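You operate a simulated robot arm through the tools that you are given. There is no shell and no other tool. Be economical: measure what you need, move in short steps, check, and stop when the job is done.

You are at the controls of a simulated two-armed robot. One attempt, no reset.

Task
Take the hose off the red float, let air out till limp, then stow it beside the float mat.
Fine: blue nozzle into the hose stand; valve shut again. Set down upright: red float.

It is judged by the outcome, as a careful person would: the job done as asked, and still so three seconds after it is handed in. It fails if anything else is knocked over, pushed out of place, dropped, spilled or broken.

Robot
Two 6-joint arms with two-finger parallel grippers on one trunk, on a base that drives. Base frame: it is fixed to the floor where the robot stands at the start and does not move with it; the origin is under the middle of the robot, x ahead of it, y to its left, z up; the surface under the hand at the start is at about z = 0.85. Readings come in m, rad, newtons and seconds.
The left shoulder is at the start at [0.06, 0.187, 1.222], the right one opposite. With the tool pointing down near the work surface each hand reaches from about 0.1 to 0.6 m from the robot's upright axis, wherever it stands, measured 20 degrees to its own side. Places, roughly: float valve [0.5, 0.1, 1]; spot beside the float mat [0.5, -0.2, 0.8]. Payload 1.57 kg a hand.
Tool frame (each hand has its own): the origin (TCP) lies between the finger pads and is the grasp point; the fingertips stand 0.03 m ahead of it; z points along the fingers, y is the line along which they close. Largest opening 0.11 m; finger width 0.024, thickness 0.012; the body of the gripper, 0.048 by 0.112 m, starts 0.078 m behind the TCP.
Orientation is told as [roll, pitch, yaw] about the base's x, y, z axes, in that order, counted from this pose: with the fingers straight down and closing along the base's y, the tool's x points along the base's -x, its y along +y and its z along -z.

Tools
- The arms move only by the tool nudge_tool. It takes "left_commands", "right_commands" or both (then of equal length, played together; a hand with none holds still); each is a list of rows, each a list of 7 numbers: the shift along the tool's x, y, z in m, then the turn, a rotation vector about the tool's x, y, z in rad, then the opening, from 0 (shut) to 1 (fully open). In form: [[dx, dy, dz, ax, ay, az, claw], ...]. A call has 1 to 20 rows; each row shifts and turns the commanded pose from where the row before left it, along the tool's axes as they then stand. A row lasts 0.2 s, in which the tool goes at most 0.05 m and 0.15 rad; a call with a longer step from one row to the next is refused whole, and so is a gripper value outside its range. A pose out of reach is approached as far as the arm can. The call stops where the force on the tool passes 40 N (or 10 N more than at its start, if that is more) or the arm is blocked; 0.2 s more then pass. The fingers move at their own pace (about 0.153 m/s each) and stop on an object; they squeeze with about 43 N. The grip force told is the motor's: it shows also when the fingers shut on nothing. Time passes only in rows, and 0.2 s behind the last, so rows that do not move let the fingers close. It gives the time, the measured TCP pose, the force on the tool (base axes), the opening and the grip force at its end, in the units of the frame above (readings bear some noise), with the torque about the TCP (base axes, N m) and any sound that the robot's microphone picked up.
- Cameras (640 x 400 px; columns grow to the right, rows downward): "scene" is now at [0.0123, 0.0017, 1.7542]; the picture's right is [-0.00, -1.00, 0.00], its down [-0.83, 0.00, -0.56] and it looks along [0.56, -0.00, -0.83] (base axes); focal length 260 px, centre (320, 200). "left" rides on the left gripper at [0.07, -0.016, -0.141] in its tool frame; the picture's right is [0.23, 0.97, 0.00], its down [-0.85, 0.20, -0.48] and it looks along [-0.47, 0.11, 0.88] (tool axes); focal length 222 px, centre (320, 200). "right" rides on the right gripper at [0.07, 0.016, -0.141] in its tool frame; the picture's right is [-0.23, 0.97, 0.00], its down [-0.86, -0.20, -0.48] and it looks along [-0.47, -0.11, 0.88] (tool axes); focal length 222 px, centre (320, 200). There is no depth. A picture from a camera that has moved, and an enlarged one, comes with that camera's place and axes in the base frame and with its lens.
- grab_frame(camera): a new picture of that camera. The clock stands still meanwhile.
- move_column(by): slides the trunk up (or, below 0, down) by that many m; the arms and the scene camera ride with it, the base frame stays. It gives what a move gives, with no picture.
- base_move(legs): drives the robot by 1 to 6 legs, each [ahead, left, turn to the left] in m, m and rad, along the robot's own axes; the way and the turn of a leg run together, so that a leg with both is an arc; at most 1.5 m and 3.142 rad a leg. The arms and the cameras ride along, it lands a little off, and it stops where it bumps. It gives what a move gives.
- head_to(pan, tilt): turns the head with the scene camera to pan (to the left, within 1.501 rad either way) and tilt (down, from -0.506 to 1.204), counted from straight ahead of the robot. It gives what a move gives.
- zoom(camera, box): a new picture of the part [left, top, right, bottom] of that camera's present view, enlarged. The clock stands still meanwhile.
- sign_off(): hands the job in; it is judged then, once.

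Go step by step. Nothing tells you exact positions but the pictures and the camera data: compare them with the known pose of the tool, close in by small moves and look again before you grip or let go. The budget is 120 turns and 108 pictures, counting those below and the enlarged ones. Unless the task says otherwise, let go and move clear before handing in, and close with one line.

The tools are called by a JSON object that holds its "api" and its "payload". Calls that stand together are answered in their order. nudge_tool: Moves the arms, as the interface text tells. Its arguments: {"type":"object","properties":{"left_commands":{"type":"array","items":{"type":"array","items":{"type":"number"}}},"right_commands":{"type":"array","items":{"type":"array","items":{"type":"number"}}}},"required":[]} The other tools are called the same way: move_column (by) slides the trunk up or down; base_move (legs) drives the base; head_to (pan, tilt) turns the head that bears the scene camera; grab_frame (camera) takes a picture; zoom (camera, box) takes an enlarged picture of a part of a camera's view; sign_off () hands the job in.

At the start:

```text
time: 0.0
left_ee_pos: [0.4036, 0.2707, 1.2598]
left_orientation: [0.0, -0.001, 0.0]
left_ft_force: [0.3, 0.4, -0.2]
left_wrist_torque: [0.0, -0.01, -0.01]
left_grip_width: 0.1098
left_grasp_force: 0.0
right_ee_pos: [0.3345, -0.0752, 1.3606]
right_orientation: [-0.002, 0.001, 0.0]
right_ft_force: [0.7, 0.2, 0.0]
right_wrist_torque: [-0.01, -0.01, 0.01]
right_grip_width: 0.11
right_grasp_force: 0.1
trunk travel left (down, up): [-0.85, 0.14]
robot x, y, heading: [-0.0013, 0.0003, 0.001]
head pan, tilt: [-0.002, 0.974]
```

scene: 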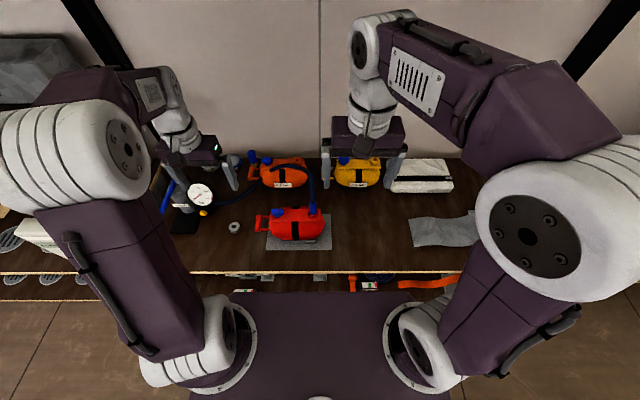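
right: 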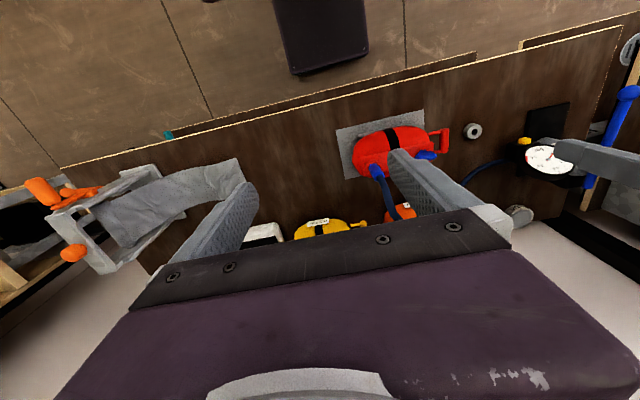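
left: 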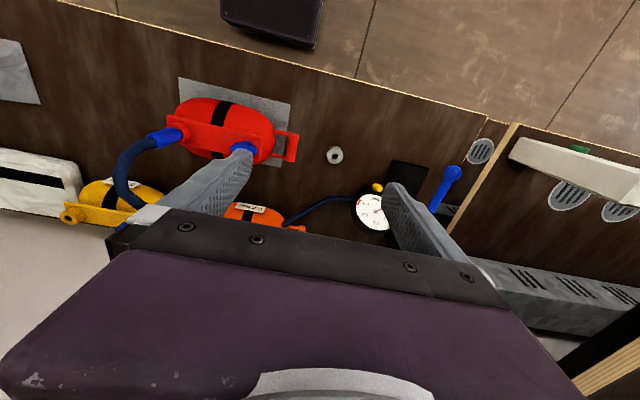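

I see a red float on a grey mat with a blue hose nozzle on its valve, an orange and a yellow float behind, a gauge/pump at left and a grey cloth at right. I'll look closer first.

{"api": "zoom", "payload": {"camera": "scene", "box": [140, 140, 340, 265]}}

{"api": "zoom", "payload": {"camera": "scene", "box": [310, 140, 510, 300]}}

{"api": "zoom", "payload": {"camera": "left", "box": [40, 60, 320, 235]}}

{"api": "zoom", "payload": {"camera": "right", "box": [280, 70, 640, 250]}}

```text
3.20 times, centred on (240, 202) of scene
camera zoom: at [0.0123, 0.0017, 1.7542], right [0.0, -1.0, 0.0], down [-0.83, 0.0, -0.56], along [0.56, 0.0, -0.83], focal length 833 px, centre (576, 192)
```

zoom: 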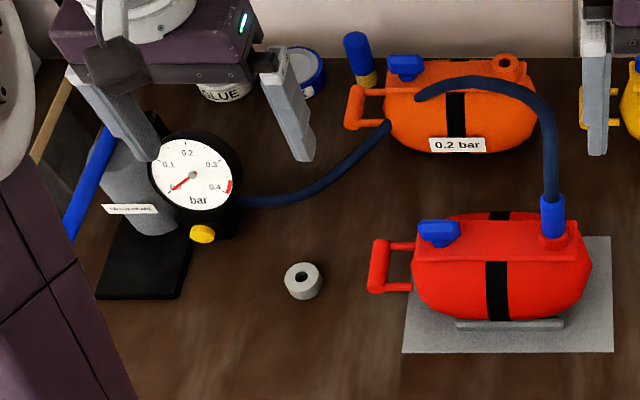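

```text
2.50 times, centred on (410, 220) of scene
camera zoom: at [0.0123, 0.0017, 1.7542], right [0.0, -1.0, 0.0], down [-0.83, 0.0, -0.56], along [0.56, 0.0, -0.83], focal length 650 px, centre (95, 150)
```

zoom: 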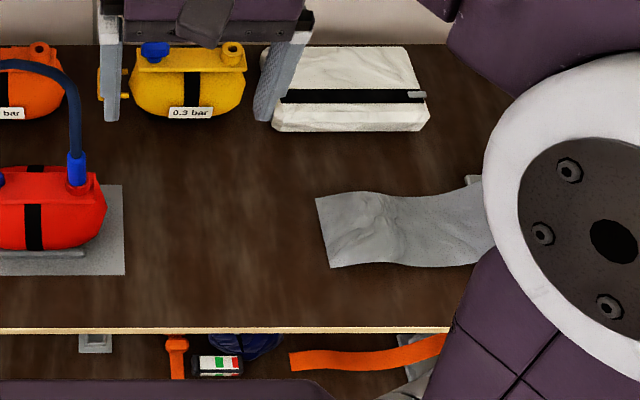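

```text
2.29 times, centred on (180, 148) of left
camera zoom: at [0.3354, 0.2551, 1.4], right [-0.23, 0.97, 0.0], down [0.85, 0.2, 0.48], along [0.47, 0.11, -0.88], focal length 508 px, centre (640, 320)
```

zoom: 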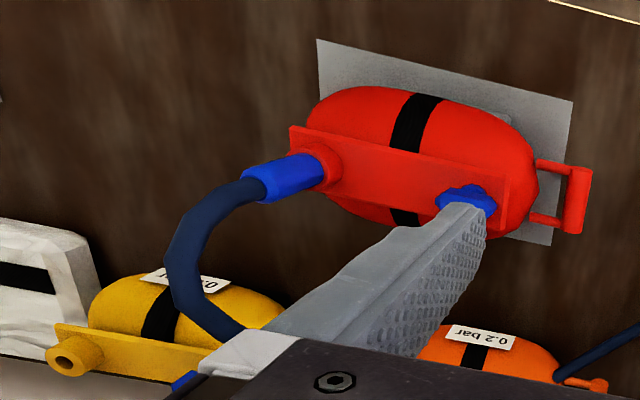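

```text
1.78 times, centred on (460, 160) of right
camera zoom: at [0.2647, -0.0596, 1.5015], right [0.23, 0.97, 0.0], down [0.86, -0.2, 0.48], along [0.47, -0.11, -0.88], focal length 395 px, centre (71, 271)
```

zoom: 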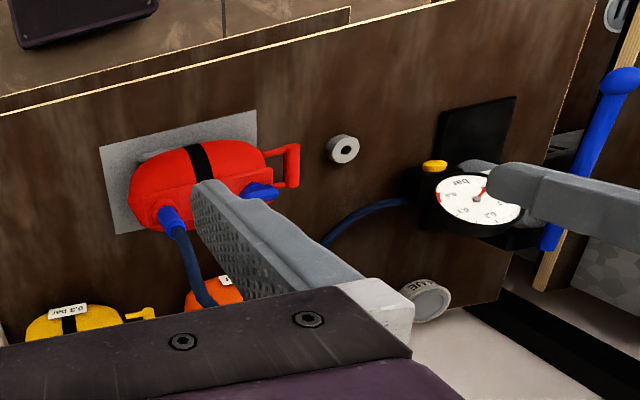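

The red float's valve is near (0.47,0.15,1.0), the nozzle near (0.48,0.03,1.02), and a small grey ring stand near (0.48,0.32,0.88). I bring both hands lower and to the sides for side views.

{"api": "nudge_tool", "payload": {"left_commands": [[0.03, 0.03, 0.02, 0, 0, 0, 1], [0.03, 0.02, 0.03, 0, 0, 0, 1], [0.03, 0, 0.03, 0, 0, 0, 1], [0.02, 0, 0.03, 0, 0, 0, 1], [0, 0, 0, 0, 0, 0, 1]], "right_commands": [[0.02, -0.03, 0.03, 0, 0, 0, 1], [0.02, -0.03, 0.03, 0, 0, 0, 1], [0.02, -0.02, 0.04, 0, 0, 0, 1], [0, 0, 0.04, 0, 0, 0, 1], [0, 0, 0.04, 0, 0, 0, 1]]}}

{"api": "grab_frame", "payload": {"camera": "left"}}

{"api": "grab_frame", "payload": {"camera": "right"}}

{"api": "grab_frame", "payload": {"camera": "scene"}}

```text
time: 1.2
left_ee_pos: [0.2957, 0.3213, 1.1475]
left_orientation: [0.001, 0.002, 0.001]
left_ft_force: [0.4, -0.1, -0.7]
left_wrist_torque: [-0.01, -0.03, 0.02]
left_grip_width: 0.11
left_grasp_force: 0.2
right_ee_pos: [0.278, -0.1559, 1.1797]
right_orientation: [-0.001, 0.001, 0.0]
right_ft_force: [0.7, -0.6, 1.2]
right_wrist_torque: [0.02, 0.02, -0.03]
right_grip_width: 0.1101
right_grasp_force: 0.1
trunk travel left (down, up): [-0.85, 0.14]
robot x, y, heading: [-0.0002, 0.0024, -0.001]
head pan, tilt: [-0.002, 0.974]
```

```text
100 pictures are left
camera left: at [0.227, 0.3051, 1.2882], right [-0.23, 0.97, 0.0], down [0.86, 0.2, 0.48], along [0.47, 0.11, -0.88], focal length 222 px, centre (320, 200)
```

left: 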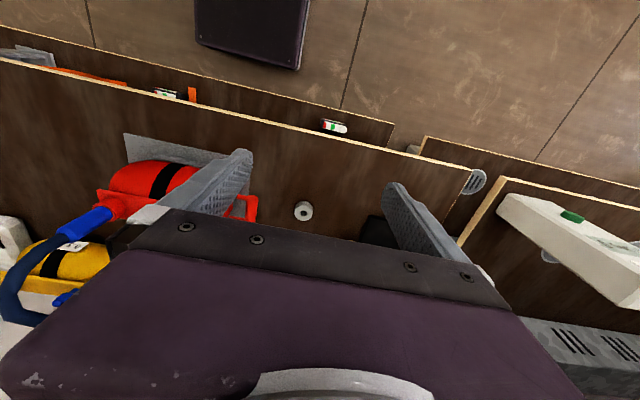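

```text
99 pictures are left
camera right: at [0.2072, -0.1399, 1.3211], right [0.23, 0.97, 0.0], down [0.86, -0.2, 0.48], along [0.47, -0.11, -0.88], focal length 222 px, centre (320, 200)
```

right: 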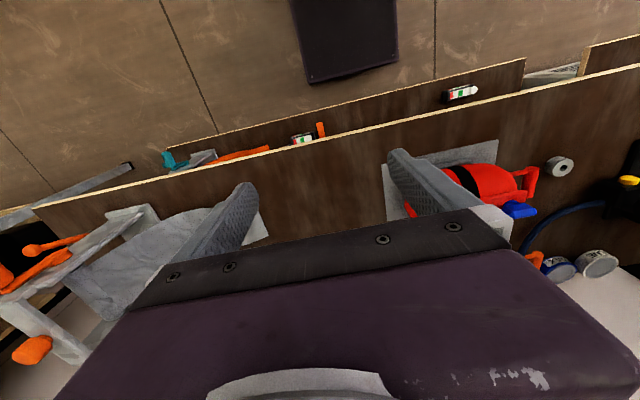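

```text
98 pictures are left
camera scene: at [0.0144, 0.0021, 1.7542], right [0.0, -1.0, 0.0], down [-0.83, 0.0, -0.56], along [0.56, 0.0, -0.83], focal length 260 px, centre (320, 200)
```

scene: 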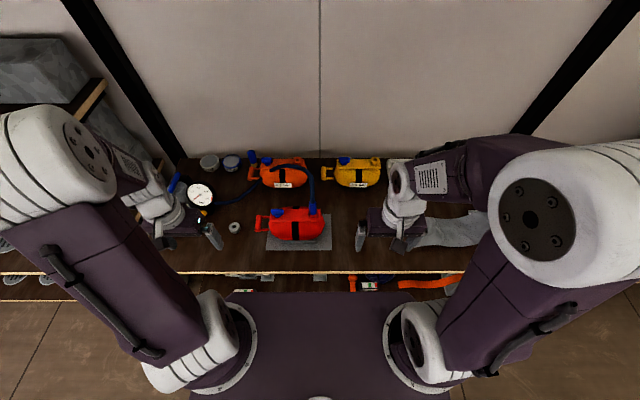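

The view is clearer now; I zoom on the red float, valve and stand.

{"api": "zoom", "payload": {"camera": "scene", "box": [245, 190, 341, 256]}}

{"api": "zoom", "payload": {"camera": "scene", "box": [150, 145, 340, 260]}}

{"api": "zoom", "payload": {"camera": "right", "box": [370, 120, 620, 280]}}

```text
6.06 times, centred on (293, 223) of scene
camera zoom: at [0.0144, 0.0021, 1.7542], right [0.0, -1.0, 0.0], down [-0.83, 0.0, -0.56], along [0.56, 0.0, -0.83], focal length 1577 px, centre (484, 61)
```

zoom: 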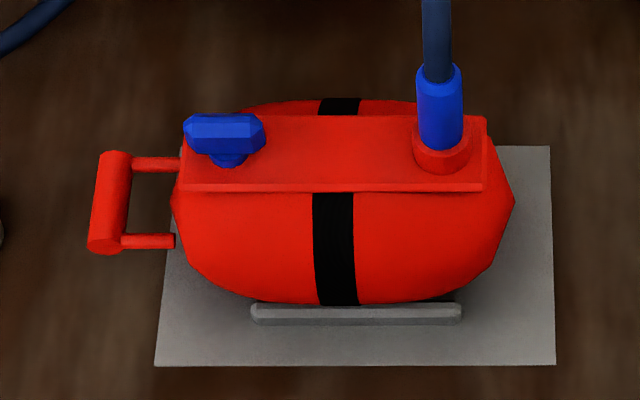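

```text
3.37 times, centred on (245, 202) of scene
camera zoom: at [0.0144, 0.0021, 1.7542], right [0.0, -1.0, 0.0], down [-0.83, 0.0, -0.56], along [0.56, 0.0, -0.83], focal length 876 px, centre (573, 192)
```

zoom: 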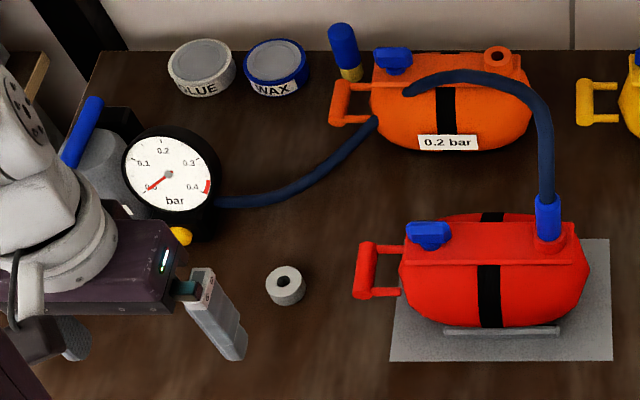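

```text
2.50 times, centred on (495, 200) of right
camera zoom: at [0.2072, -0.1399, 1.3211], right [0.23, 0.97, 0.0], down [0.86, -0.2, 0.48], along [0.47, -0.11, -0.88], focal length 555 px, centre (-118, 200)
```

zoom: 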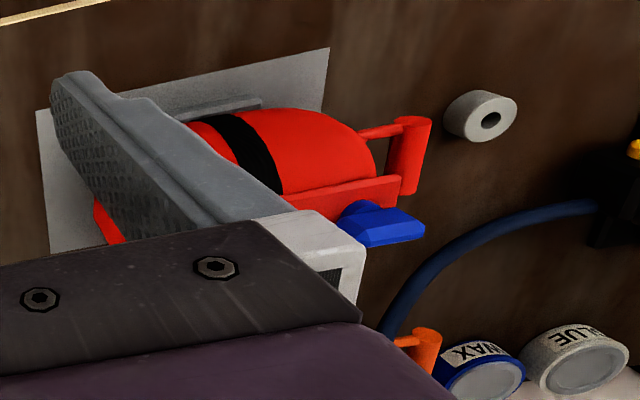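

{"api": "zoom", "payload": {"camera": "scene", "box": [240, 145, 320, 195]}}

{"api": "zoom", "payload": {"camera": "scene", "box": [195, 200, 275, 250]}}

{"api": "zoom", "payload": {"camera": "left", "box": [0, 120, 200, 330]}}

```text
8.00 times, centred on (280, 170) of scene
camera zoom: at [0.0144, 0.0021, 1.7542], right [0.0, -1.0, 0.0], down [-0.83, 0.0, -0.56], along [0.56, 0.0, -0.83], focal length 2082 px, centre (640, 440)
```

zoom: 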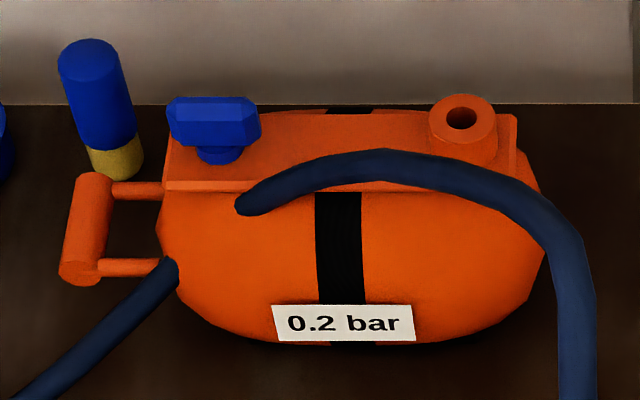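

```text
8.00 times, centred on (235, 225) of scene
camera zoom: at [0.0144, 0.0021, 1.7542], right [0.0, -1.0, 0.0], down [-0.83, 0.0, -0.56], along [0.56, 0.0, -0.83], focal length 2082 px, centre (1000, 0)
```

zoom: 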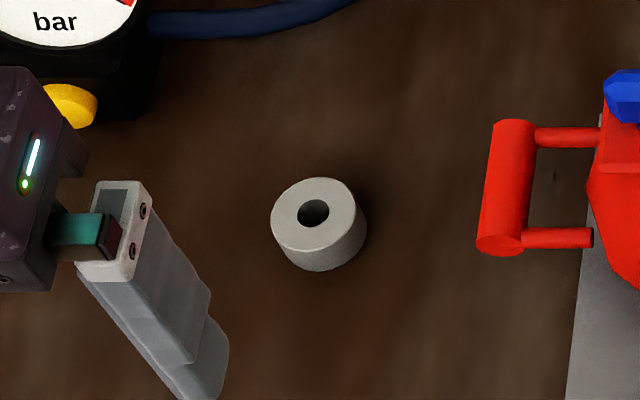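

```text
1.90 times, centred on (100, 225) of left
camera zoom: at [0.227, 0.3051, 1.2882], right [-0.23, 0.97, 0.0], down [0.86, 0.2, 0.48], along [0.47, 0.11, -0.88], focal length 423 px, centre (739, 152)
```

zoom: 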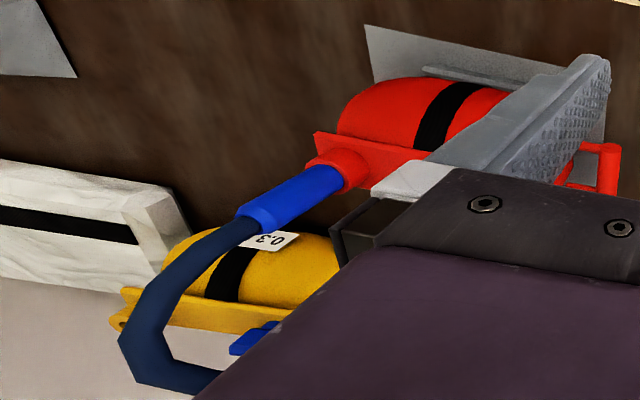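

Ring stand hole is near (0.482,0.327), top z≈0.878; nozzle sleeve axis near (0.48,0.027), z 0.985–1.053, with the hose arching up and back. I'll tilt the left hand 45° and bring it in front of the nozzle, right hand out of the way.

{"api": "nudge_tool", "payload": {"left_commands": [[0, 0, 0, 0, -0.131, 0, 0.6], [0, 0, 0, 0, -0.131, 0, 0.6], [0, 0, 0, 0, -0.131, 0, 0.6], [0, 0, 0, 0, -0.131, 0, 0.6], [0, 0, 0, 0, -0.131, 0, 0.6], [0, 0, 0, 0, -0.13, 0, 0.6], [0, -0.049, 0, 0, 0, 0, 0.6], [0, -0.049, 0, 0, 0, 0, 0.6], [0, -0.049, 0, 0, 0, 0, 0.6], [0, -0.049, 0, 0, 0, 0, 0.6], [0, -0.049, 0, 0, 0, 0, 0.6], [0, -0.049, 0, 0, 0, 0, 0.6], [0, 0, 0, 0, 0, 0, 0.6]], "right_commands": [[0, -0.04, -0.02, 0, 0, 0, 1], [0, -0.04, -0.02, 0, 0, 0, 1], [0, -0.04, 0, 0, 0, 0, 1], [0, 0, 0, 0, 0, 0, 1], [0, 0, 0, 0, 0, 0, 1], [0, 0, 0, 0, 0, 0, 1], [0, 0, 0, 0, 0, 0, 1], [0, 0, 0, 0, 0, 0, 1], [0, 0, 0, 0, 0, 0, 1], [0, 0, 0, 0, 0, 0, 1], [0, 0, 0, 0, 0, 0, 1], [0, 0, 0, 0, 0, 0, 1], [0, 0, 0, 0, 0, 0, 1]]}}

{"api": "grab_frame", "payload": {"camera": "left"}}

{"api": "grab_frame", "payload": {"camera": "scene"}}

```text
time: 4.0
left_ee_pos: [0.4459, 0.2229, 1.1759]
left_orientation: [-0.028, -0.778, 0.018]
left_ft_force: [-0.1, 0.5, 0.1]
left_wrist_torque: [0.0, 0.0, 0.02]
left_grip_width: 0.0657
left_grasp_force: 0.1
left hand out of reach, approached as far as the arm can: row 3, 4, 5, 6, 7, 8, 9, 10, 11, 12
right_ee_pos: [0.2786, -0.2739, 1.2226]
right_orientation: [-0.002, 0.0, 0.0]
right_ft_force: [-0.6, 0.3, 0.5]
right_wrist_torque: [0.01, -0.02, 0.0]
right_grip_width: 0.1098
right_grasp_force: 0.0
trunk travel left (down, up): [-0.85, 0.14]
robot x, y, heading: [0.0023, -0.0035, -0.002]
head pan, tilt: [-0.002, 0.974]
```

```text
91 pictures are left
camera left: at [0.2984, 0.2075, 1.2266], right [-0.16, 0.97, -0.18], down [0.27, 0.22, 0.94], along [0.95, 0.1, -0.3], focal length 222 px, centre (320, 200)
```

left: 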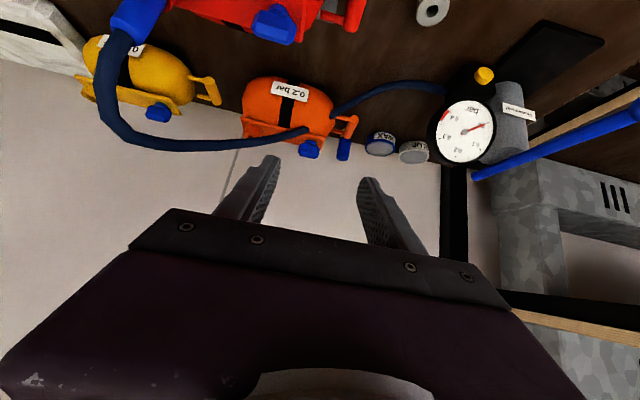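

```text
90 pictures are left
camera scene: at [0.0123, 0.0024, 1.7542], right [0.0, -1.0, 0.0], down [-0.83, 0.0, -0.56], along [0.56, 0.0, -0.83], focal length 260 px, centre (320, 200)
```

scene: 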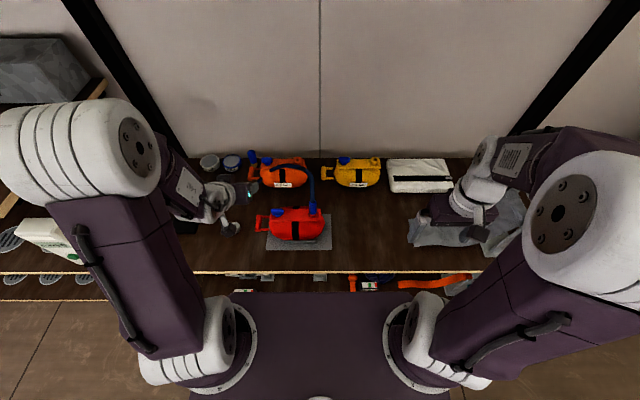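

The tilted pose was out of reach that close to the body (arm only got to (0.446,0.223,1.176)). I'll back the base up a bit so the tilted wrist has room.

{"api": "base_move", "payload": {"legs": [[-0.15, 0, 0]]}}

{"api": "nudge_tool", "payload": {"left_commands": [[0, 0, 0, 0, 0, 0, 0.6], [0, 0, 0, 0, 0, 0, 0.6]]}}

```text
time: 5.4
left_ee_pos: [0.2984, 0.2223, 1.1759]
left_orientation: [-0.026, -0.776, 0.018]
left_ft_force: [0.6, -0.4, -0.8]
left_wrist_torque: [-0.03, 0.05, 0.0]
left_grip_width: 0.0662
left_grasp_force: 0.0
right_ee_pos: [0.1302, -0.2745, 1.2219]
right_orientation: [0.0, 0.002, -0.001]
right_ft_force: [1.4, 0.2, 0.1]
right_wrist_torque: [-0.04, 0.03, -0.02]
right_grip_width: 0.1099
right_grasp_force: 0.2
trunk travel left (down, up): [-0.85, 0.14]
robot x, y, heading: [-0.1494, -0.003, -0.0]
head pan, tilt: [-0.002, 0.974]
```

```text
time: 6.0
left_ee_pos: [0.2967, 0.2212, 1.1748]
left_orientation: [-0.027, -0.779, 0.018]
left_ft_force: [-0.9, 0.4, 0.9]
left_wrist_torque: [0.03, 0.04, 0.0]
left_grip_width: 0.0659
left_grasp_force: 0.0
right_ee_pos: [0.1299, -0.2744, 1.2217]
right_orientation: [0.001, 0.003, -0.001]
right_ft_force: [0.4, 0.2, -0.1]
right_wrist_torque: [-0.02, -0.01, 0.02]
right_grip_width: 0.1102
right_grasp_force: 0.0
trunk travel left (down, up): [-0.85, 0.14]
robot x, y, heading: [-0.1503, -0.0031, 0.001]
head pan, tilt: [-0.002, 0.974]
```

{"api": "nudge_tool", "payload": {"left_commands": [[0.0026, -0.0323, 0.0268, 0, 0, 0, 0.6], [0.0026, -0.0323, 0.0268, 0, 0, 0, 0.6], [0.0026, -0.0323, 0.0268, 0, 0, 0, 0.6], [0.0026, -0.0323, 0.0268, 0, 0, 0, 0.6], [0.0026, -0.0323, 0.0268, 0, 0, 0, 0.6], [0.0026, -0.0323, 0.0268, 0, 0, 0, 0.6], [0, 0, 0, 0, 0, 0, 0.6]]}}

{"api": "grab_frame", "payload": {"camera": "left"}}

{"api": "grab_frame", "payload": {"camera": "scene"}}

```text
time: 7.6
left_ee_pos: [0.3925, 0.2283, 1.079]
left_orientation: [-0.048, -0.776, 0.014]
left_ft_force: [-0.5, -0.6, -0.5]
left_wrist_torque: [0.0, -0.03, -0.01]
left_grip_width: 0.0662
left_grasp_force: 0.1
left hand out of reach, approached as far as the arm can: row 1, 2, 3, 4, 5, 6
right_ee_pos: [0.127, -0.2748, 1.2231]
right_orientation: [-0.002, 0.001, 0.0]
right_ft_force: [0.0, -1.1, 0.5]
right_wrist_torque: [0.04, 0.0, 0.05]
right_grip_width: 0.1101
right_grasp_force: 0.0
trunk travel left (down, up): [-0.85, 0.14]
robot x, y, heading: [-0.1505, 0.0011, -0.003]
head pan, tilt: [-0.002, 0.974]
```

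```text
89 pictures are left
camera left: at [0.2444, 0.2178, 1.1302], right [-0.14, 0.97, -0.19], down [0.28, 0.23, 0.93], along [0.95, 0.08, -0.3], focal length 222 px, centre (320, 200)
```

left: 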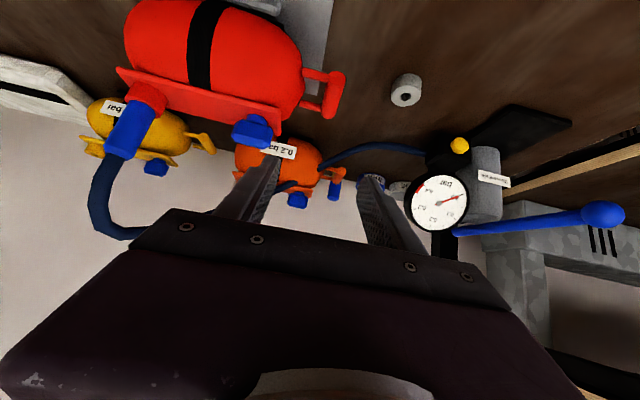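

```text
88 pictures are left
camera scene: at [-0.1388, 0.0014, 1.7542], right [0.0, -1.0, 0.0], down [-0.83, 0.0, -0.56], along [0.56, 0.0, -0.83], focal length 260 px, centre (320, 200)
```

scene: 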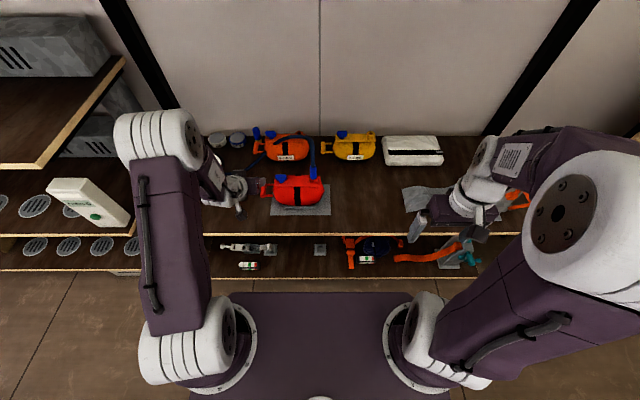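

The wrist limits inward motion with this tilt; I'll yaw the hand to the right (in line with the shoulder) and then move inward.

{"api": "nudge_tool", "payload": {"left_commands": [[0, 0, 0, 0.094, 0, 0.094, 0.6], [0, 0, 0, 0.094, 0, 0.094, 0.6], [0, 0, 0, 0.094, 0, 0.094, 0.6], [-0.0099, -0.033, 0.0099, 0, 0, 0, 0.6], [-0.0099, -0.033, 0.0099, 0, 0, 0, 0.6], [-0.0099, -0.033, 0.0099, 0, 0, 0, 0.6], [-0.0099, -0.033, 0.0099, 0, 0, 0, 0.6], [-0.0099, -0.033, 0.0099, 0, 0, 0, 0.6], [0, 0, 0, 0, 0, 0, 0.6]]}}

```text
time: 9.6
left_ee_pos: [0.3899, 0.0505, 1.0794]
left_orientation: [-0.03, -0.787, -0.38]
left_ft_force: [0.8, 0.4, 0.1]
left_wrist_torque: [-0.05, 0.01, -0.01]
left_grip_width: 0.0662
left_grasp_force: 0.0
right_ee_pos: [0.1273, -0.2739, 1.2234]
right_orientation: [0.0, -0.001, 0.002]
right_ft_force: [0.2, 0.3, -0.5]
right_wrist_torque: [0.0, -0.01, 0.01]
right_grip_width: 0.11
right_grasp_force: 0.0
trunk travel left (down, up): [-0.85, 0.14]
robot x, y, heading: [-0.1547, -0.0038, -0.001]
head pan, tilt: [-0.002, 0.974]
```

Yawed pose reaches. Look before closing in.

{"api": "grab_frame", "payload": {"camera": "left"}}

{"api": "zoom", "payload": {"camera": "scene", "box": [230, 110, 380, 230]}}

```text
87 pictures are left
camera left: at [0.2486, 0.0952, 1.1302], right [0.23, 0.96, -0.18], down [0.33, 0.1, 0.94], along [0.92, -0.28, -0.29], focal length 222 px, centre (320, 200)
```

left: 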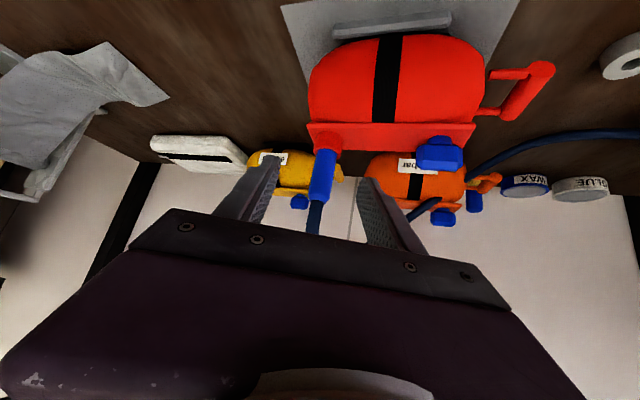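

```text
3.33 times, centred on (305, 170) of scene
camera zoom: at [-0.1381, 0.0027, 1.7542], right [0.0, -1.0, 0.0], down [-0.83, 0.0, -0.56], along [0.56, 0.0, -0.83], focal length 867 px, centre (370, 300)
```

zoom: 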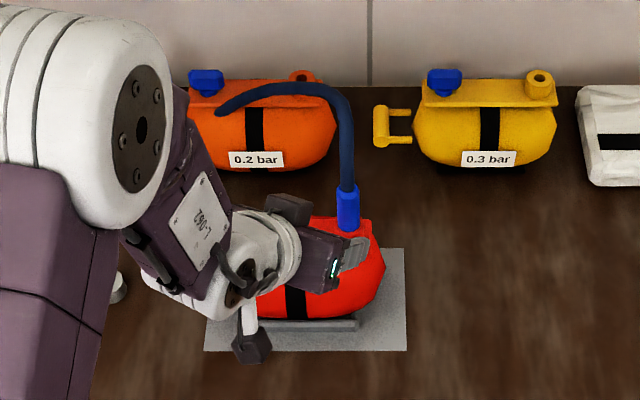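

{"api": "nudge_tool", "payload": {"left_commands": [[-0.0276, 0.0093, 0, 0, 0, 0, 0.6], [0, 0, 0.03, 0, 0, 0, 0.6], [0, 0, 0.03, 0, 0, 0, 0.6], [0, 0, 0, 0, 0, 0, 0.6]]}}

{"api": "grab_frame", "payload": {"camera": "left"}}

```text
time: 10.6
left_ee_pos: [0.4527, 0.036, 1.0587]
left_orientation: [-0.029, -0.788, -0.381]
left_ft_force: [-0.5, -0.5, 0.7]
left_wrist_torque: [-0.03, -0.04, 0.01]
left_grip_width: 0.066
left_grasp_force: 0.1
right_ee_pos: [0.127, -0.2751, 1.2233]
right_orientation: [0.001, 0.0, 0.001]
right_ft_force: [0.6, 0.2, -0.1]
right_wrist_torque: [0.01, 0.01, -0.01]
right_grip_width: 0.11
right_grasp_force: 0.0
trunk travel left (down, up): [-0.85, 0.14]
robot x, y, heading: [-0.1512, 0.0004, 0.002]
head pan, tilt: [-0.002, 0.974]
```

```text
85 pictures are left
camera left: at [0.3098, 0.0808, 1.1082], right [0.23, 0.96, -0.18], down [0.33, 0.1, 0.94], along [0.92, -0.28, -0.29], focal length 222 px, centre (320, 200)
```

left: 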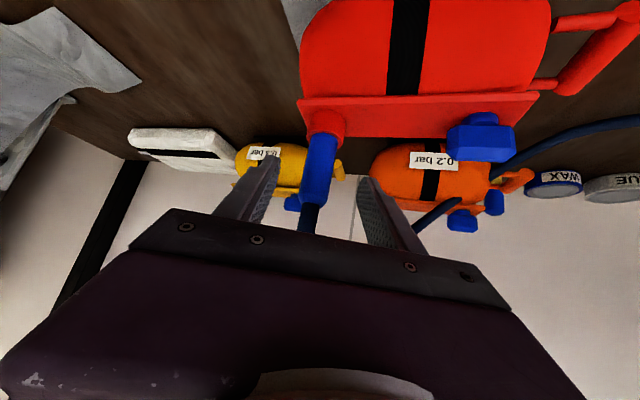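

Aligned; advance the last 4 cm and close on the nozzle.

{"api": "nudge_tool", "payload": {"left_commands": [[0.001, -0.001, 0.021, 0, 0, 0, 0.6], [0, -0.001, 0.021, 0, 0, 0, 0.6], [0, 0, 0, 0, 0, 0, 0.6]]}}

{"api": "grab_frame", "payload": {"camera": "left"}}

{"api": "zoom", "payload": {"camera": "scene", "box": [230, 110, 380, 230]}}

```text
time: 11.4
left_ee_pos: [0.4782, 0.021, 1.0286]
left_orientation: [-0.031, -0.788, -0.381]
left_ft_force: [-0.7, -0.2, -0.6]
left_wrist_torque: [-0.01, -0.01, -0.02]
left_grip_width: 0.0659
left_grasp_force: 0.1
right_ee_pos: [0.128, -0.2742, 1.2229]
right_orientation: [-0.001, 0.0, 0.001]
right_ft_force: [-0.7, -0.4, -0.3]
right_wrist_torque: [0.0, 0.0, 0.01]
right_grip_width: 0.1097
right_grasp_force: 0.0
trunk travel left (down, up): [-0.85, 0.14]
robot x, y, heading: [-0.1539, 0.0019, 0.001]
head pan, tilt: [-0.002, 0.974]
```

```text
84 pictures are left
camera left: at [0.3359, 0.066, 1.0777], right [0.23, 0.96, -0.18], down [0.33, 0.1, 0.94], along [0.92, -0.28, -0.29], focal length 222 px, centre (320, 200)
```

left: 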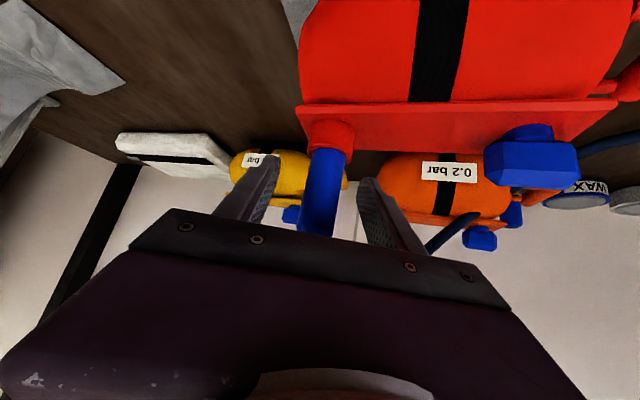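

```text
3.33 times, centred on (305, 170) of scene
camera zoom: at [-0.1391, 0.0019, 1.7542], right [0.0, -1.0, 0.0], down [-0.83, 0.0, -0.56], along [0.56, 0.0, -0.83], focal length 867 px, centre (370, 300)
```

zoom: 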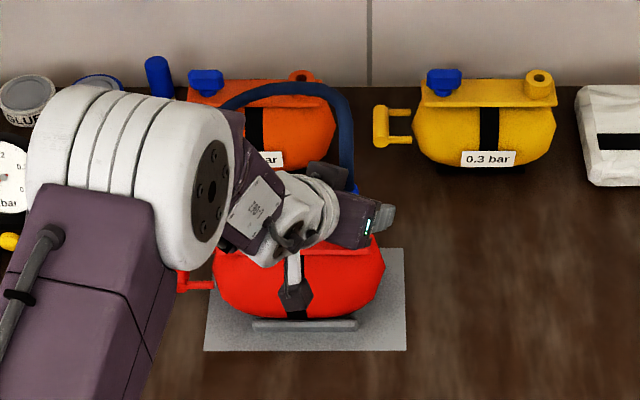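

{"api": "nudge_tool", "payload": {"left_commands": [[0, 0, 0, 0, 0, 0, 0.35], [0, 0, 0, 0, 0, 0, 0.25], [0, 0, 0, 0, 0, 0, 0.0], [0, 0, 0, 0, 0, 0, 0.0]]}}

{"api": "grab_frame", "payload": {"camera": "left"}}

```text
time: 12.4
left_ee_pos: [0.479, 0.0205, 1.0289]
left_orientation: [-0.028, -0.789, -0.38]
left_ft_force: [-0.4, 0.2, -0.6]
left_wrist_torque: [-0.01, -0.01, 0.02]
left_grip_width: 0.0253
left_grasp_force: 36.5
right_ee_pos: [0.1272, -0.2742, 1.2226]
right_orientation: [0.001, 0.0, 0.0]
right_ft_force: [-0.2, -0.7, -0.1]
right_wrist_torque: [-0.01, 0.01, 0.01]
right_grip_width: 0.11
right_grasp_force: 0.1
trunk travel left (down, up): [-0.85, 0.14]
robot x, y, heading: [-0.1485, 0.0023, -0.0]
head pan, tilt: [-0.002, 0.974]
```

```text
82 pictures are left
camera left: at [0.3364, 0.0661, 1.0776], right [0.23, 0.96, -0.18], down [0.33, 0.1, 0.94], along [0.92, -0.28, -0.29], focal length 222 px, centre (320, 200)
```

left: 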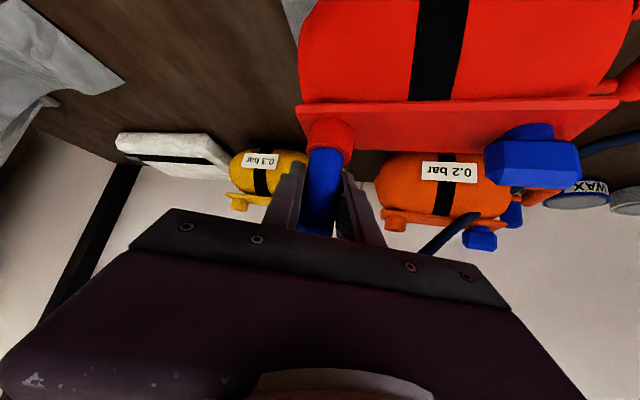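

Gripped (25 mm). Pull straight up by 1 cm and check.

{"api": "nudge_tool", "payload": {"left_commands": [[-0.0035, 0, -0.0035, 0, 0, 0, 0], [-0.0035, 0, -0.0035, 0, 0, 0, 0]]}}

{"api": "grab_frame", "payload": {"camera": "left"}}

```text
time: 13.0
left_ee_pos: [0.4788, 0.021, 1.0375]
left_orientation: [-0.03, -0.786, -0.383]
left_ft_force: [0.3, 1.6, -2.7]
left_wrist_torque: [0.1, 0.03, 0.02]
left_grip_width: 0.0251
left_grasp_force: 36.6
right_ee_pos: [0.1278, -0.2738, 1.2228]
right_orientation: [-0.001, 0.002, 0.0]
right_ft_force: [0.5, 0.6, -0.1]
right_wrist_torque: [-0.01, -0.04, 0.0]
right_grip_width: 0.1102
right_grasp_force: 0.1
trunk travel left (down, up): [-0.85, 0.14]
robot x, y, heading: [-0.1479, -0.0011, 0.001]
head pan, tilt: [-0.002, 0.974]
```

```text
81 pictures are left
camera left: at [0.3363, 0.0668, 1.0877], right [0.23, 0.96, -0.18], down [0.33, 0.1, 0.94], along [0.92, -0.28, -0.29], focal length 222 px, centre (320, 200)
```

left: 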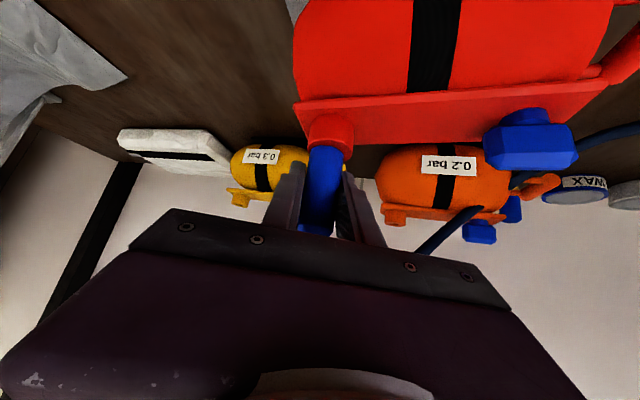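

The float's nozzle end came up with it (2.7 N), so it needs holding. I lower it back, release and retreat; then the left hand will hold the float's top plate while the right hand pulls the nozzle.

{"api": "nudge_tool", "payload": {"left_commands": [[0.0035, 0, 0.0035, 0, 0, 0, 0], [0.0035, 0, 0.0035, 0, 0, 0, 0], [0, 0, 0, 0, 0, 0, 0], [0, 0, 0, 0, 0, 0, 0.3], [0, 0, 0, 0, 0, 0, 0.6], [0, 0, 0, 0, 0, 0, 0.6], [0, 0, -0.04, 0, 0, 0, 0.6], [0, 0, -0.04, 0, 0, 0, 0.6], [0, 0, -0.04, 0, 0, 0, 0.6], [0, 0, 0, 0, 0, 0, 0.6]]}}

{"api": "grab_frame", "payload": {"camera": "left"}}

```text
time: 15.2
left_ee_pos: [0.4019, 0.0571, 1.1131]
left_orientation: [-0.028, -0.788, -0.38]
left_ft_force: [0.5, -0.2, 0.4]
left_wrist_torque: [0.03, -0.02, -0.03]
left_grip_width: 0.0662
left_grasp_force: 0.1
right_ee_pos: [0.1275, -0.2738, 1.2215]
right_orientation: [-0.002, 0.001, 0.001]
right_ft_force: [1.0, 0.8, -1.0]
right_wrist_torque: [0.0, 0.03, 0.01]
right_grip_width: 0.1101
right_grasp_force: 0.1
trunk travel left (down, up): [-0.85, 0.14]
robot x, y, heading: [-0.1482, -0.0002, -0.005]
head pan, tilt: [-0.002, 0.974]
```

```text
80 pictures are left
camera left: at [0.2593, 0.1016, 1.1623], right [0.23, 0.96, -0.18], down [0.33, 0.1, 0.94], along [0.92, -0.28, -0.29], focal length 222 px, centre (320, 200)
```

left: 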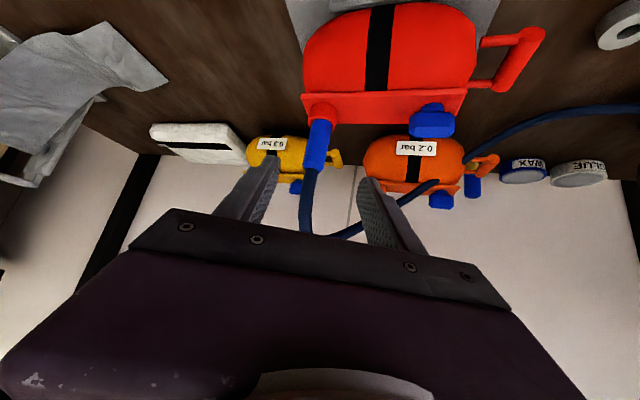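

{"api": "nudge_tool", "payload": {"left_commands": [[-0.0236, 0.02, -0.0236, 0, 0, 0, 0.8], [-0.0236, 0.02, -0.0236, 0, 0, 0, 0.8], [-0.0236, 0.02, -0.0236, 0, 0, 0, 0.8], [0, 0, 0, 0, 0.131, 0, 0.8], [0, 0, 0, 0, 0.131, 0, 0.8], [0, 0, 0, 0, 0.131, 0, 0.8], [0, 0, 0, 0, 0.131, 0, 0.8], [0, 0, 0, 0, 0.131, 0, 0.8], [0, 0, 0, 0, 0.132, 0, 0.8], [0, 0, 0, 0, 0, 0.149, 0.8], [0, 0, 0, 0, 0, 0.149, 0.8], [0, 0, 0, 0, 0, 0.149, 0.8], [0, 0, 0, 0, 0, 0.149, 0.8], [0, 0, 0, 0, 0, 0.149, 0.8], [0, 0, 0, 0, 0, 0.149, 0.8], [0, 0, 0, 0, 0, 0.149, 0.8], [0, 0, 0, 0, 0, 0.147, 0.8], [0, 0, 0, 0, 0, 0, 0.8]]}}

{"api": "grab_frame", "payload": {"camera": "left"}}

{"api": "grab_frame", "payload": {"camera": "scene"}}

```text
time: 19.0
left_ee_pos: [0.4234, 0.1083, 1.2125]
left_orientation: [0.045, -0.053, -1.607]
left_ft_force: [0.4, 0.1, 0.2]
left_wrist_torque: [0.0, -0.01, 0.03]
left_grip_width: 0.0878
left_grasp_force: 0.0
left hand out of reach, approached as far as the arm can: row 4
right_ee_pos: [0.1284, -0.2743, 1.222]
right_orientation: [-0.001, 0.001, 0.003]
right_ft_force: [-0.2, 0.7, 0.0]
right_wrist_torque: [-0.01, 0.01, -0.01]
right_grip_width: 0.1099
right_grasp_force: 0.0
trunk travel left (down, up): [-0.85, 0.14]
robot x, y, heading: [-0.1515, -0.001, 0.003]
head pan, tilt: [-0.002, 0.974]
```

```text
79 pictures are left
camera left: at [0.4051, 0.187, 1.3482], right [0.98, 0.19, 0.03], down [0.15, -0.83, 0.53], along [0.13, -0.52, -0.85], focal length 222 px, centre (320, 200)
```

left: 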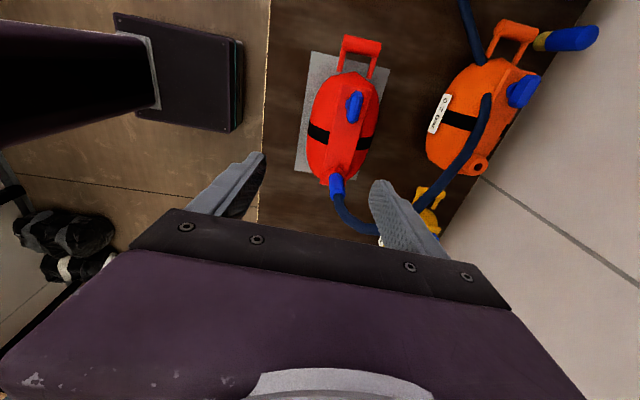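

```text
78 pictures are left
camera scene: at [-0.138, 0.0016, 1.7542], right [0.0, -1.0, 0.0], down [-0.83, 0.0, -0.56], along [0.56, 0.0, -0.83], focal length 260 px, centre (320, 200)
```

scene: 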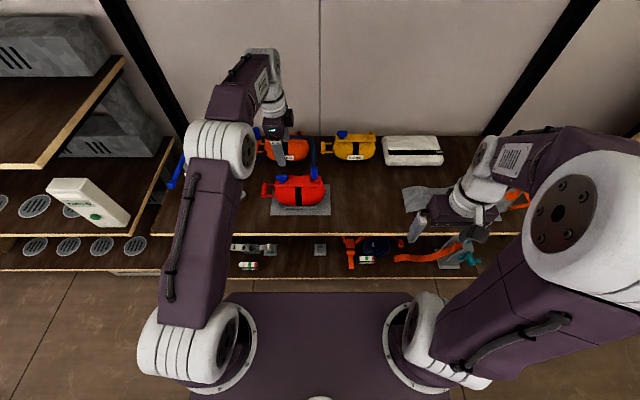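

Left hand is vertical, closing along x. I raise it slightly, drive 5 cm ahead, and prepare the right hand with the mirrored 45° tilt.

{"api": "nudge_tool", "payload": {"left_commands": [[0.02, 0, -0.04, 0, 0, 0, 0.8], [0.01, 0, 0, 0, 0, 0, 0.8], [0, 0, 0, 0, 0, 0, 0.8], [0, 0, 0, 0, 0, 0, 0.8], [0, 0, 0, 0, 0, 0, 0.8], [0, 0, 0, 0, 0, 0, 0.8], [0, 0, 0, 0, 0, 0, 0.8], [0, 0, 0, 0, 0, 0, 0.8], [0, 0, 0, 0, 0, 0, 0.8], [0, 0, 0, 0, 0, 0, 0.8], [0, 0, 0, 0, 0, 0, 0.8], [0, 0, 0, 0, 0, 0, 0.8], [0, 0, 0, 0, 0, 0, 0.8], [0, 0, 0, 0, 0, 0, 0.8]], "right_commands": [[-0.045, 0.015, 0, 0, 0, 0, 0.6], [-0.045, 0.015, 0, 0, 0, 0, 0.6], [-0.045, 0.015, 0, 0, 0, 0, 0.6], [-0.045, 0.015, 0, 0, 0, 0, 0.6], [0, 0, 0, 0, 0, -0.127, 0.6], [0, 0, 0, 0, 0, -0.127, 0.6], [0, 0, 0, 0, 0, -0.126, 0.6], [0, 0, 0, 0, -0.131, 0, 0.6], [0, 0, 0, 0, -0.131, 0, 0.6], [0, 0, 0, 0, -0.131, 0, 0.6], [0, 0, 0, 0, -0.131, 0, 0.6], [0, 0, 0, 0, -0.131, 0, 0.6], [0, 0, 0, 0, -0.131, 0, 0.6], [0, 0, 0, 0, 0, 0, 0.6]]}}

{"api": "base_move", "payload": {"legs": [[0.05, 0, 0]]}}

{"api": "grab_frame", "payload": {"camera": "left"}}

{"api": "grab_frame", "payload": {"camera": "scene"}}

{"api": "grab_frame", "payload": {"camera": "right"}}

```text
time: 22.0
left_ee_pos: [0.4215, 0.1393, 1.2486]
left_orientation: [0.043, -0.053, -1.605]
left_ft_force: [0.3, 0.2, 0.8]
left_wrist_torque: [0.06, 0.0, 0.01]
left_grip_width: 0.0881
left_grasp_force: 0.1
right_ee_pos: [0.3065, -0.2148, 1.2219]
right_orientation: [0.0, -0.786, 0.378]
right_ft_force: [0.1, 0.8, 0.5]
right_wrist_torque: [-0.03, 0.02, 0.06]
right_grip_width: 0.066
right_grasp_force: 0.1
trunk travel left (down, up): [-0.85, 0.14]
robot x, y, heading: [-0.1519, 0.0019, -0.003]
head pan, tilt: [-0.002, 0.974]
```

```text
time: 22.9
left_ee_pos: [0.4623, 0.1389, 1.2535]
left_orientation: [0.05, -0.053, -1.605]
left_ft_force: [-0.7, -0.3, 0.0]
left_wrist_torque: [0.01, -0.1, 0.0]
left_grip_width: 0.0881
left_grasp_force: 0.0
right_ee_pos: [0.3475, -0.2145, 1.2259]
right_orientation: [-0.005, -0.792, 0.382]
right_ft_force: [-0.3, 0.6, 0.1]
right_wrist_torque: [0.03, -0.02, -0.03]
right_grip_width: 0.0662
right_grasp_force: 0.1
trunk travel left (down, up): [-0.85, 0.14]
robot x, y, heading: [-0.1019, -0.0035, -0.003]
head pan, tilt: [-0.002, 0.974]
```

```text
77 pictures are left
camera left: at [0.4428, 0.2174, 1.3896], right [0.98, 0.2, 0.04], down [0.15, -0.83, 0.53], along [0.14, -0.52, -0.85], focal length 222 px, centre (320, 200)
```

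left: 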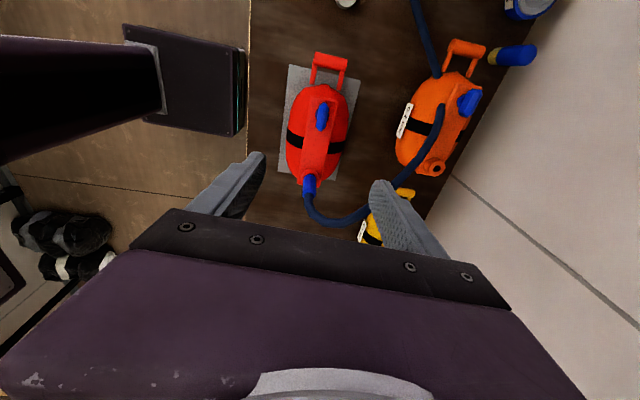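

```text
76 pictures are left
camera scene: at [-0.1022, 0.0016, 1.7543], right [0.0, -1.0, 0.0], down [-0.82, 0.0, -0.57], along [0.57, 0.0, -0.82], focal length 260 px, centre (320, 200)
```

scene: 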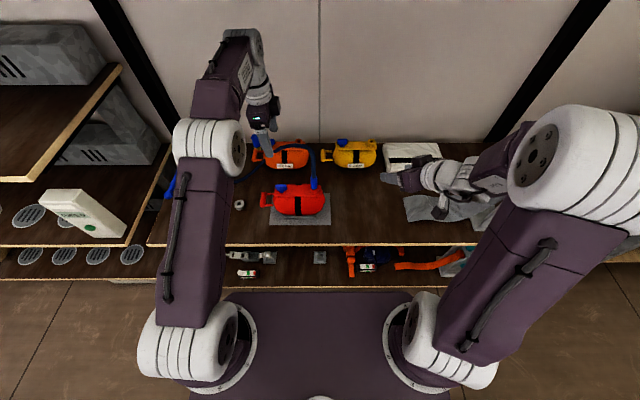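

```text
75 pictures are left
camera right: at [0.2021, -0.2553, 1.2755], right [-0.21, 0.96, 0.16], down [0.31, -0.09, 0.95], along [0.93, 0.25, -0.28], focal length 222 px, centre (320, 200)
```

right: 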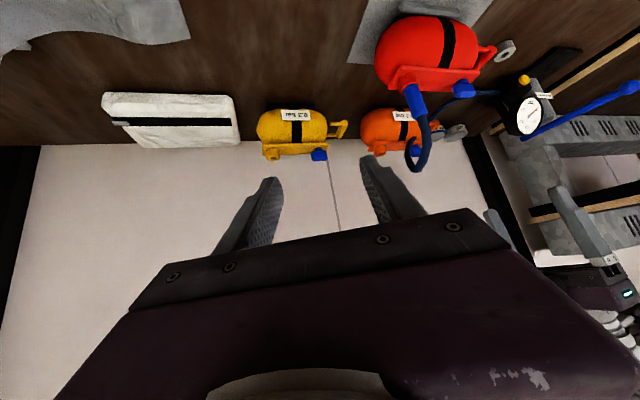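

Now bring the left hand over the plate (between valve and nozzle) and halfway down.

{"api": "nudge_tool", "payload": {"left_commands": [[0, 0, 0, 0.045, 0.053, -0.034, 0.75], [-0.027, 0.017, 0.02, 0, 0, 0, 0.75], [0, 0, 0.035, 0, 0, 0, 0.75], [0, 0, 0.035, 0, 0, 0, 0.75], [0, 0, 0.03, 0, 0, 0, 0.75], [0, 0, 0, 0, 0, 0, 0.75], [0, 0, 0, 0, 0, 0, 0.75]]}}

{"api": "grab_frame", "payload": {"camera": "left"}}

{"api": "zoom", "payload": {"camera": "scene", "box": [220, 110, 370, 230]}}

{"api": "zoom", "payload": {"camera": "right", "box": [340, 0, 580, 180]}}

```text
time: 24.5
left_ee_pos: [0.4716, 0.1224, 1.1323]
left_orientation: [-0.004, -0.001, -1.569]
left_ft_force: [0.3, 0.6, -0.6]
left_wrist_torque: [-0.03, 0.0, 0.01]
left_grip_width: 0.0826
left_grasp_force: 0.1
left hand out of reach, approached as far as the arm can: row 2
right_ee_pos: [0.3572, -0.215, 1.222]
right_orientation: [-0.001, -0.783, 0.379]
right_ft_force: [-0.1, -0.3, -0.8]
right_wrist_torque: [0.03, 0.0, 0.02]
right_grip_width: 0.0661
right_grasp_force: 0.0
trunk travel left (down, up): [-0.85, 0.14]
robot x, y, heading: [-0.1009, -0.0028, 0.004]
head pan, tilt: [-0.002, 0.974]
```

```text
74 pictures are left
camera left: at [0.4569, 0.1929, 1.2731], right [0.97, 0.23, 0.0], down [0.2, -0.85, 0.48], along [0.11, -0.47, -0.88], focal length 222 px, centre (320, 200)
```

left: 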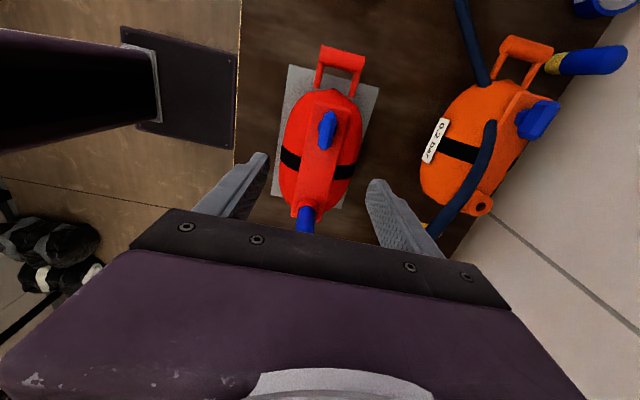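

```text
3.33 times, centred on (295, 170) of scene
camera zoom: at [-0.0877, 0.0017, 1.7542], right [0.0, -1.0, 0.0], down [-0.83, 0.0, -0.56], along [0.56, 0.0, -0.83], focal length 867 px, centre (403, 300)
```

zoom: 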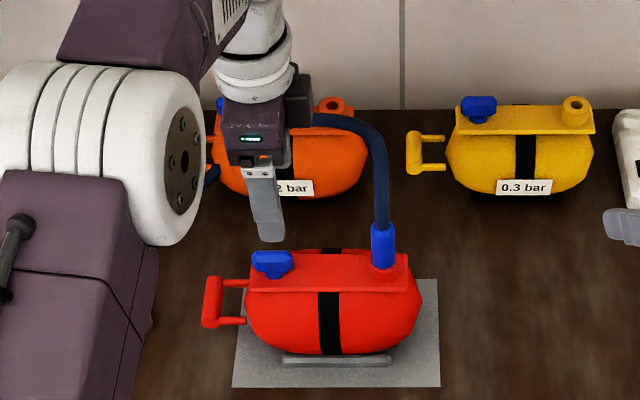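

```text
2.22 times, centred on (460, 90) of right
camera zoom: at [0.2123, -0.2552, 1.2727], right [-0.21, 0.96, 0.16], down [0.32, -0.09, 0.94], along [0.92, 0.25, -0.29], focal length 494 px, centre (9, 444)
```

zoom: 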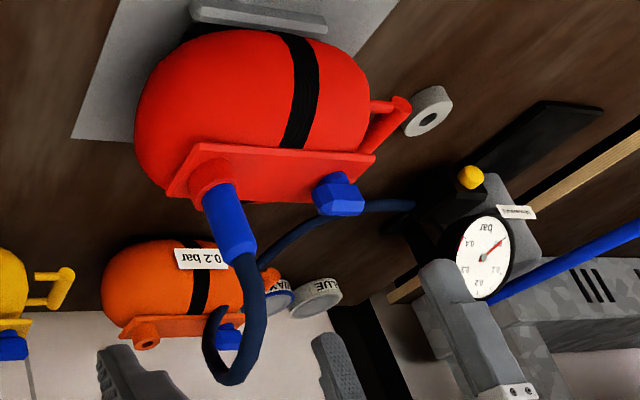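

{"api": "nudge_tool", "payload": {"left_commands": [[-0.012, 0.005, 0.02, 0, 0, 0, 0.75], [0, 0, 0.03, 0, 0, 0, 0.75], [0, 0, 0.03, 0, 0, 0, 0.75], [0, 0, 0.03, 0, 0, 0, 0.75], [0, 0, 0.012, 0, 0, 0, 0.75], [0, 0, 0, 0, 0, 0, 0.75]]}}

{"api": "grab_frame", "payload": {"camera": "left"}}

{"api": "zoom", "payload": {"camera": "scene", "box": [240, 150, 340, 230]}}

{"api": "zoom", "payload": {"camera": "right", "box": [340, 0, 580, 180]}}

```text
time: 25.9
left_ee_pos: [0.4759, 0.1099, 1.0115]
left_orientation: [-0.002, -0.001, -1.57]
left_ft_force: [-0.6, -0.1, -0.5]
left_wrist_torque: [0.01, -0.01, -0.01]
left_grip_width: 0.0824
left_grasp_force: 0.1
right_ee_pos: [0.3568, -0.214, 1.2237]
right_orientation: [-0.001, -0.789, 0.379]
right_ft_force: [0.6, -0.6, -0.4]
right_wrist_torque: [0.03, 0.01, 0.0]
right_grip_width: 0.0661
right_grasp_force: 0.0
trunk travel left (down, up): [-0.85, 0.14]
robot x, y, heading: [-0.0972, 0.0023, -0.004]
head pan, tilt: [-0.002, 0.974]
```

```text
71 pictures are left
camera left: at [0.4611, 0.1801, 1.1521], right [0.97, 0.23, 0.0], down [0.2, -0.85, 0.48], along [0.11, -0.47, -0.88], focal length 222 px, centre (320, 200)
```

left: 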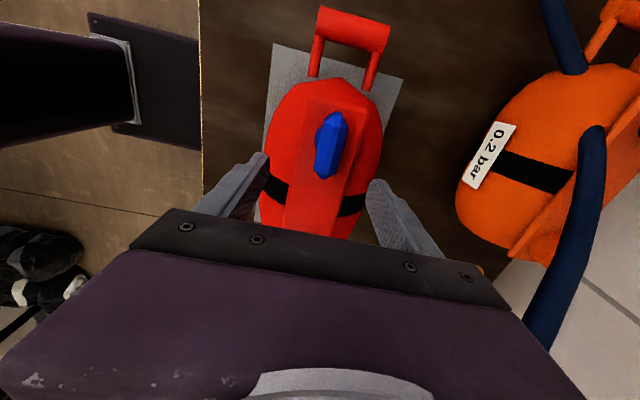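

```text
5.00 times, centred on (290, 190) of scene
camera zoom: at [-0.0893, 0.0017, 1.7542], right [0.0, -1.0, 0.0], down [-0.83, 0.0, -0.56], along [0.56, 0.0, -0.83], focal length 1301 px, centre (470, 250)
```

zoom: 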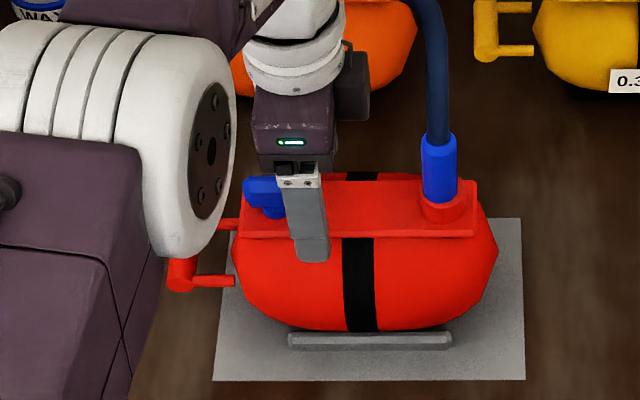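

```text
2.22 times, centred on (460, 90) of right
camera zoom: at [0.2112, -0.2552, 1.273], right [-0.21, 0.96, 0.16], down [0.32, -0.09, 0.94], along [0.92, 0.25, -0.29], focal length 494 px, centre (9, 444)
```

zoom: 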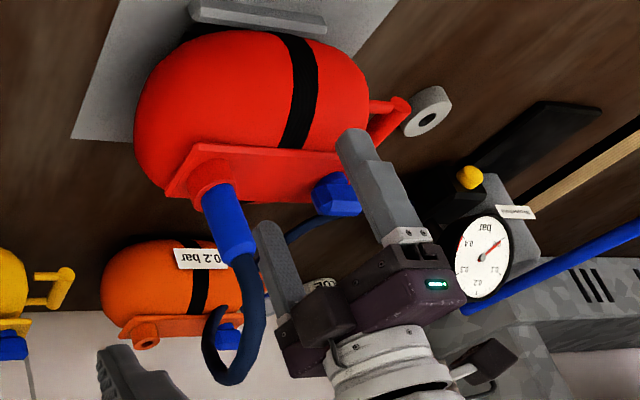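

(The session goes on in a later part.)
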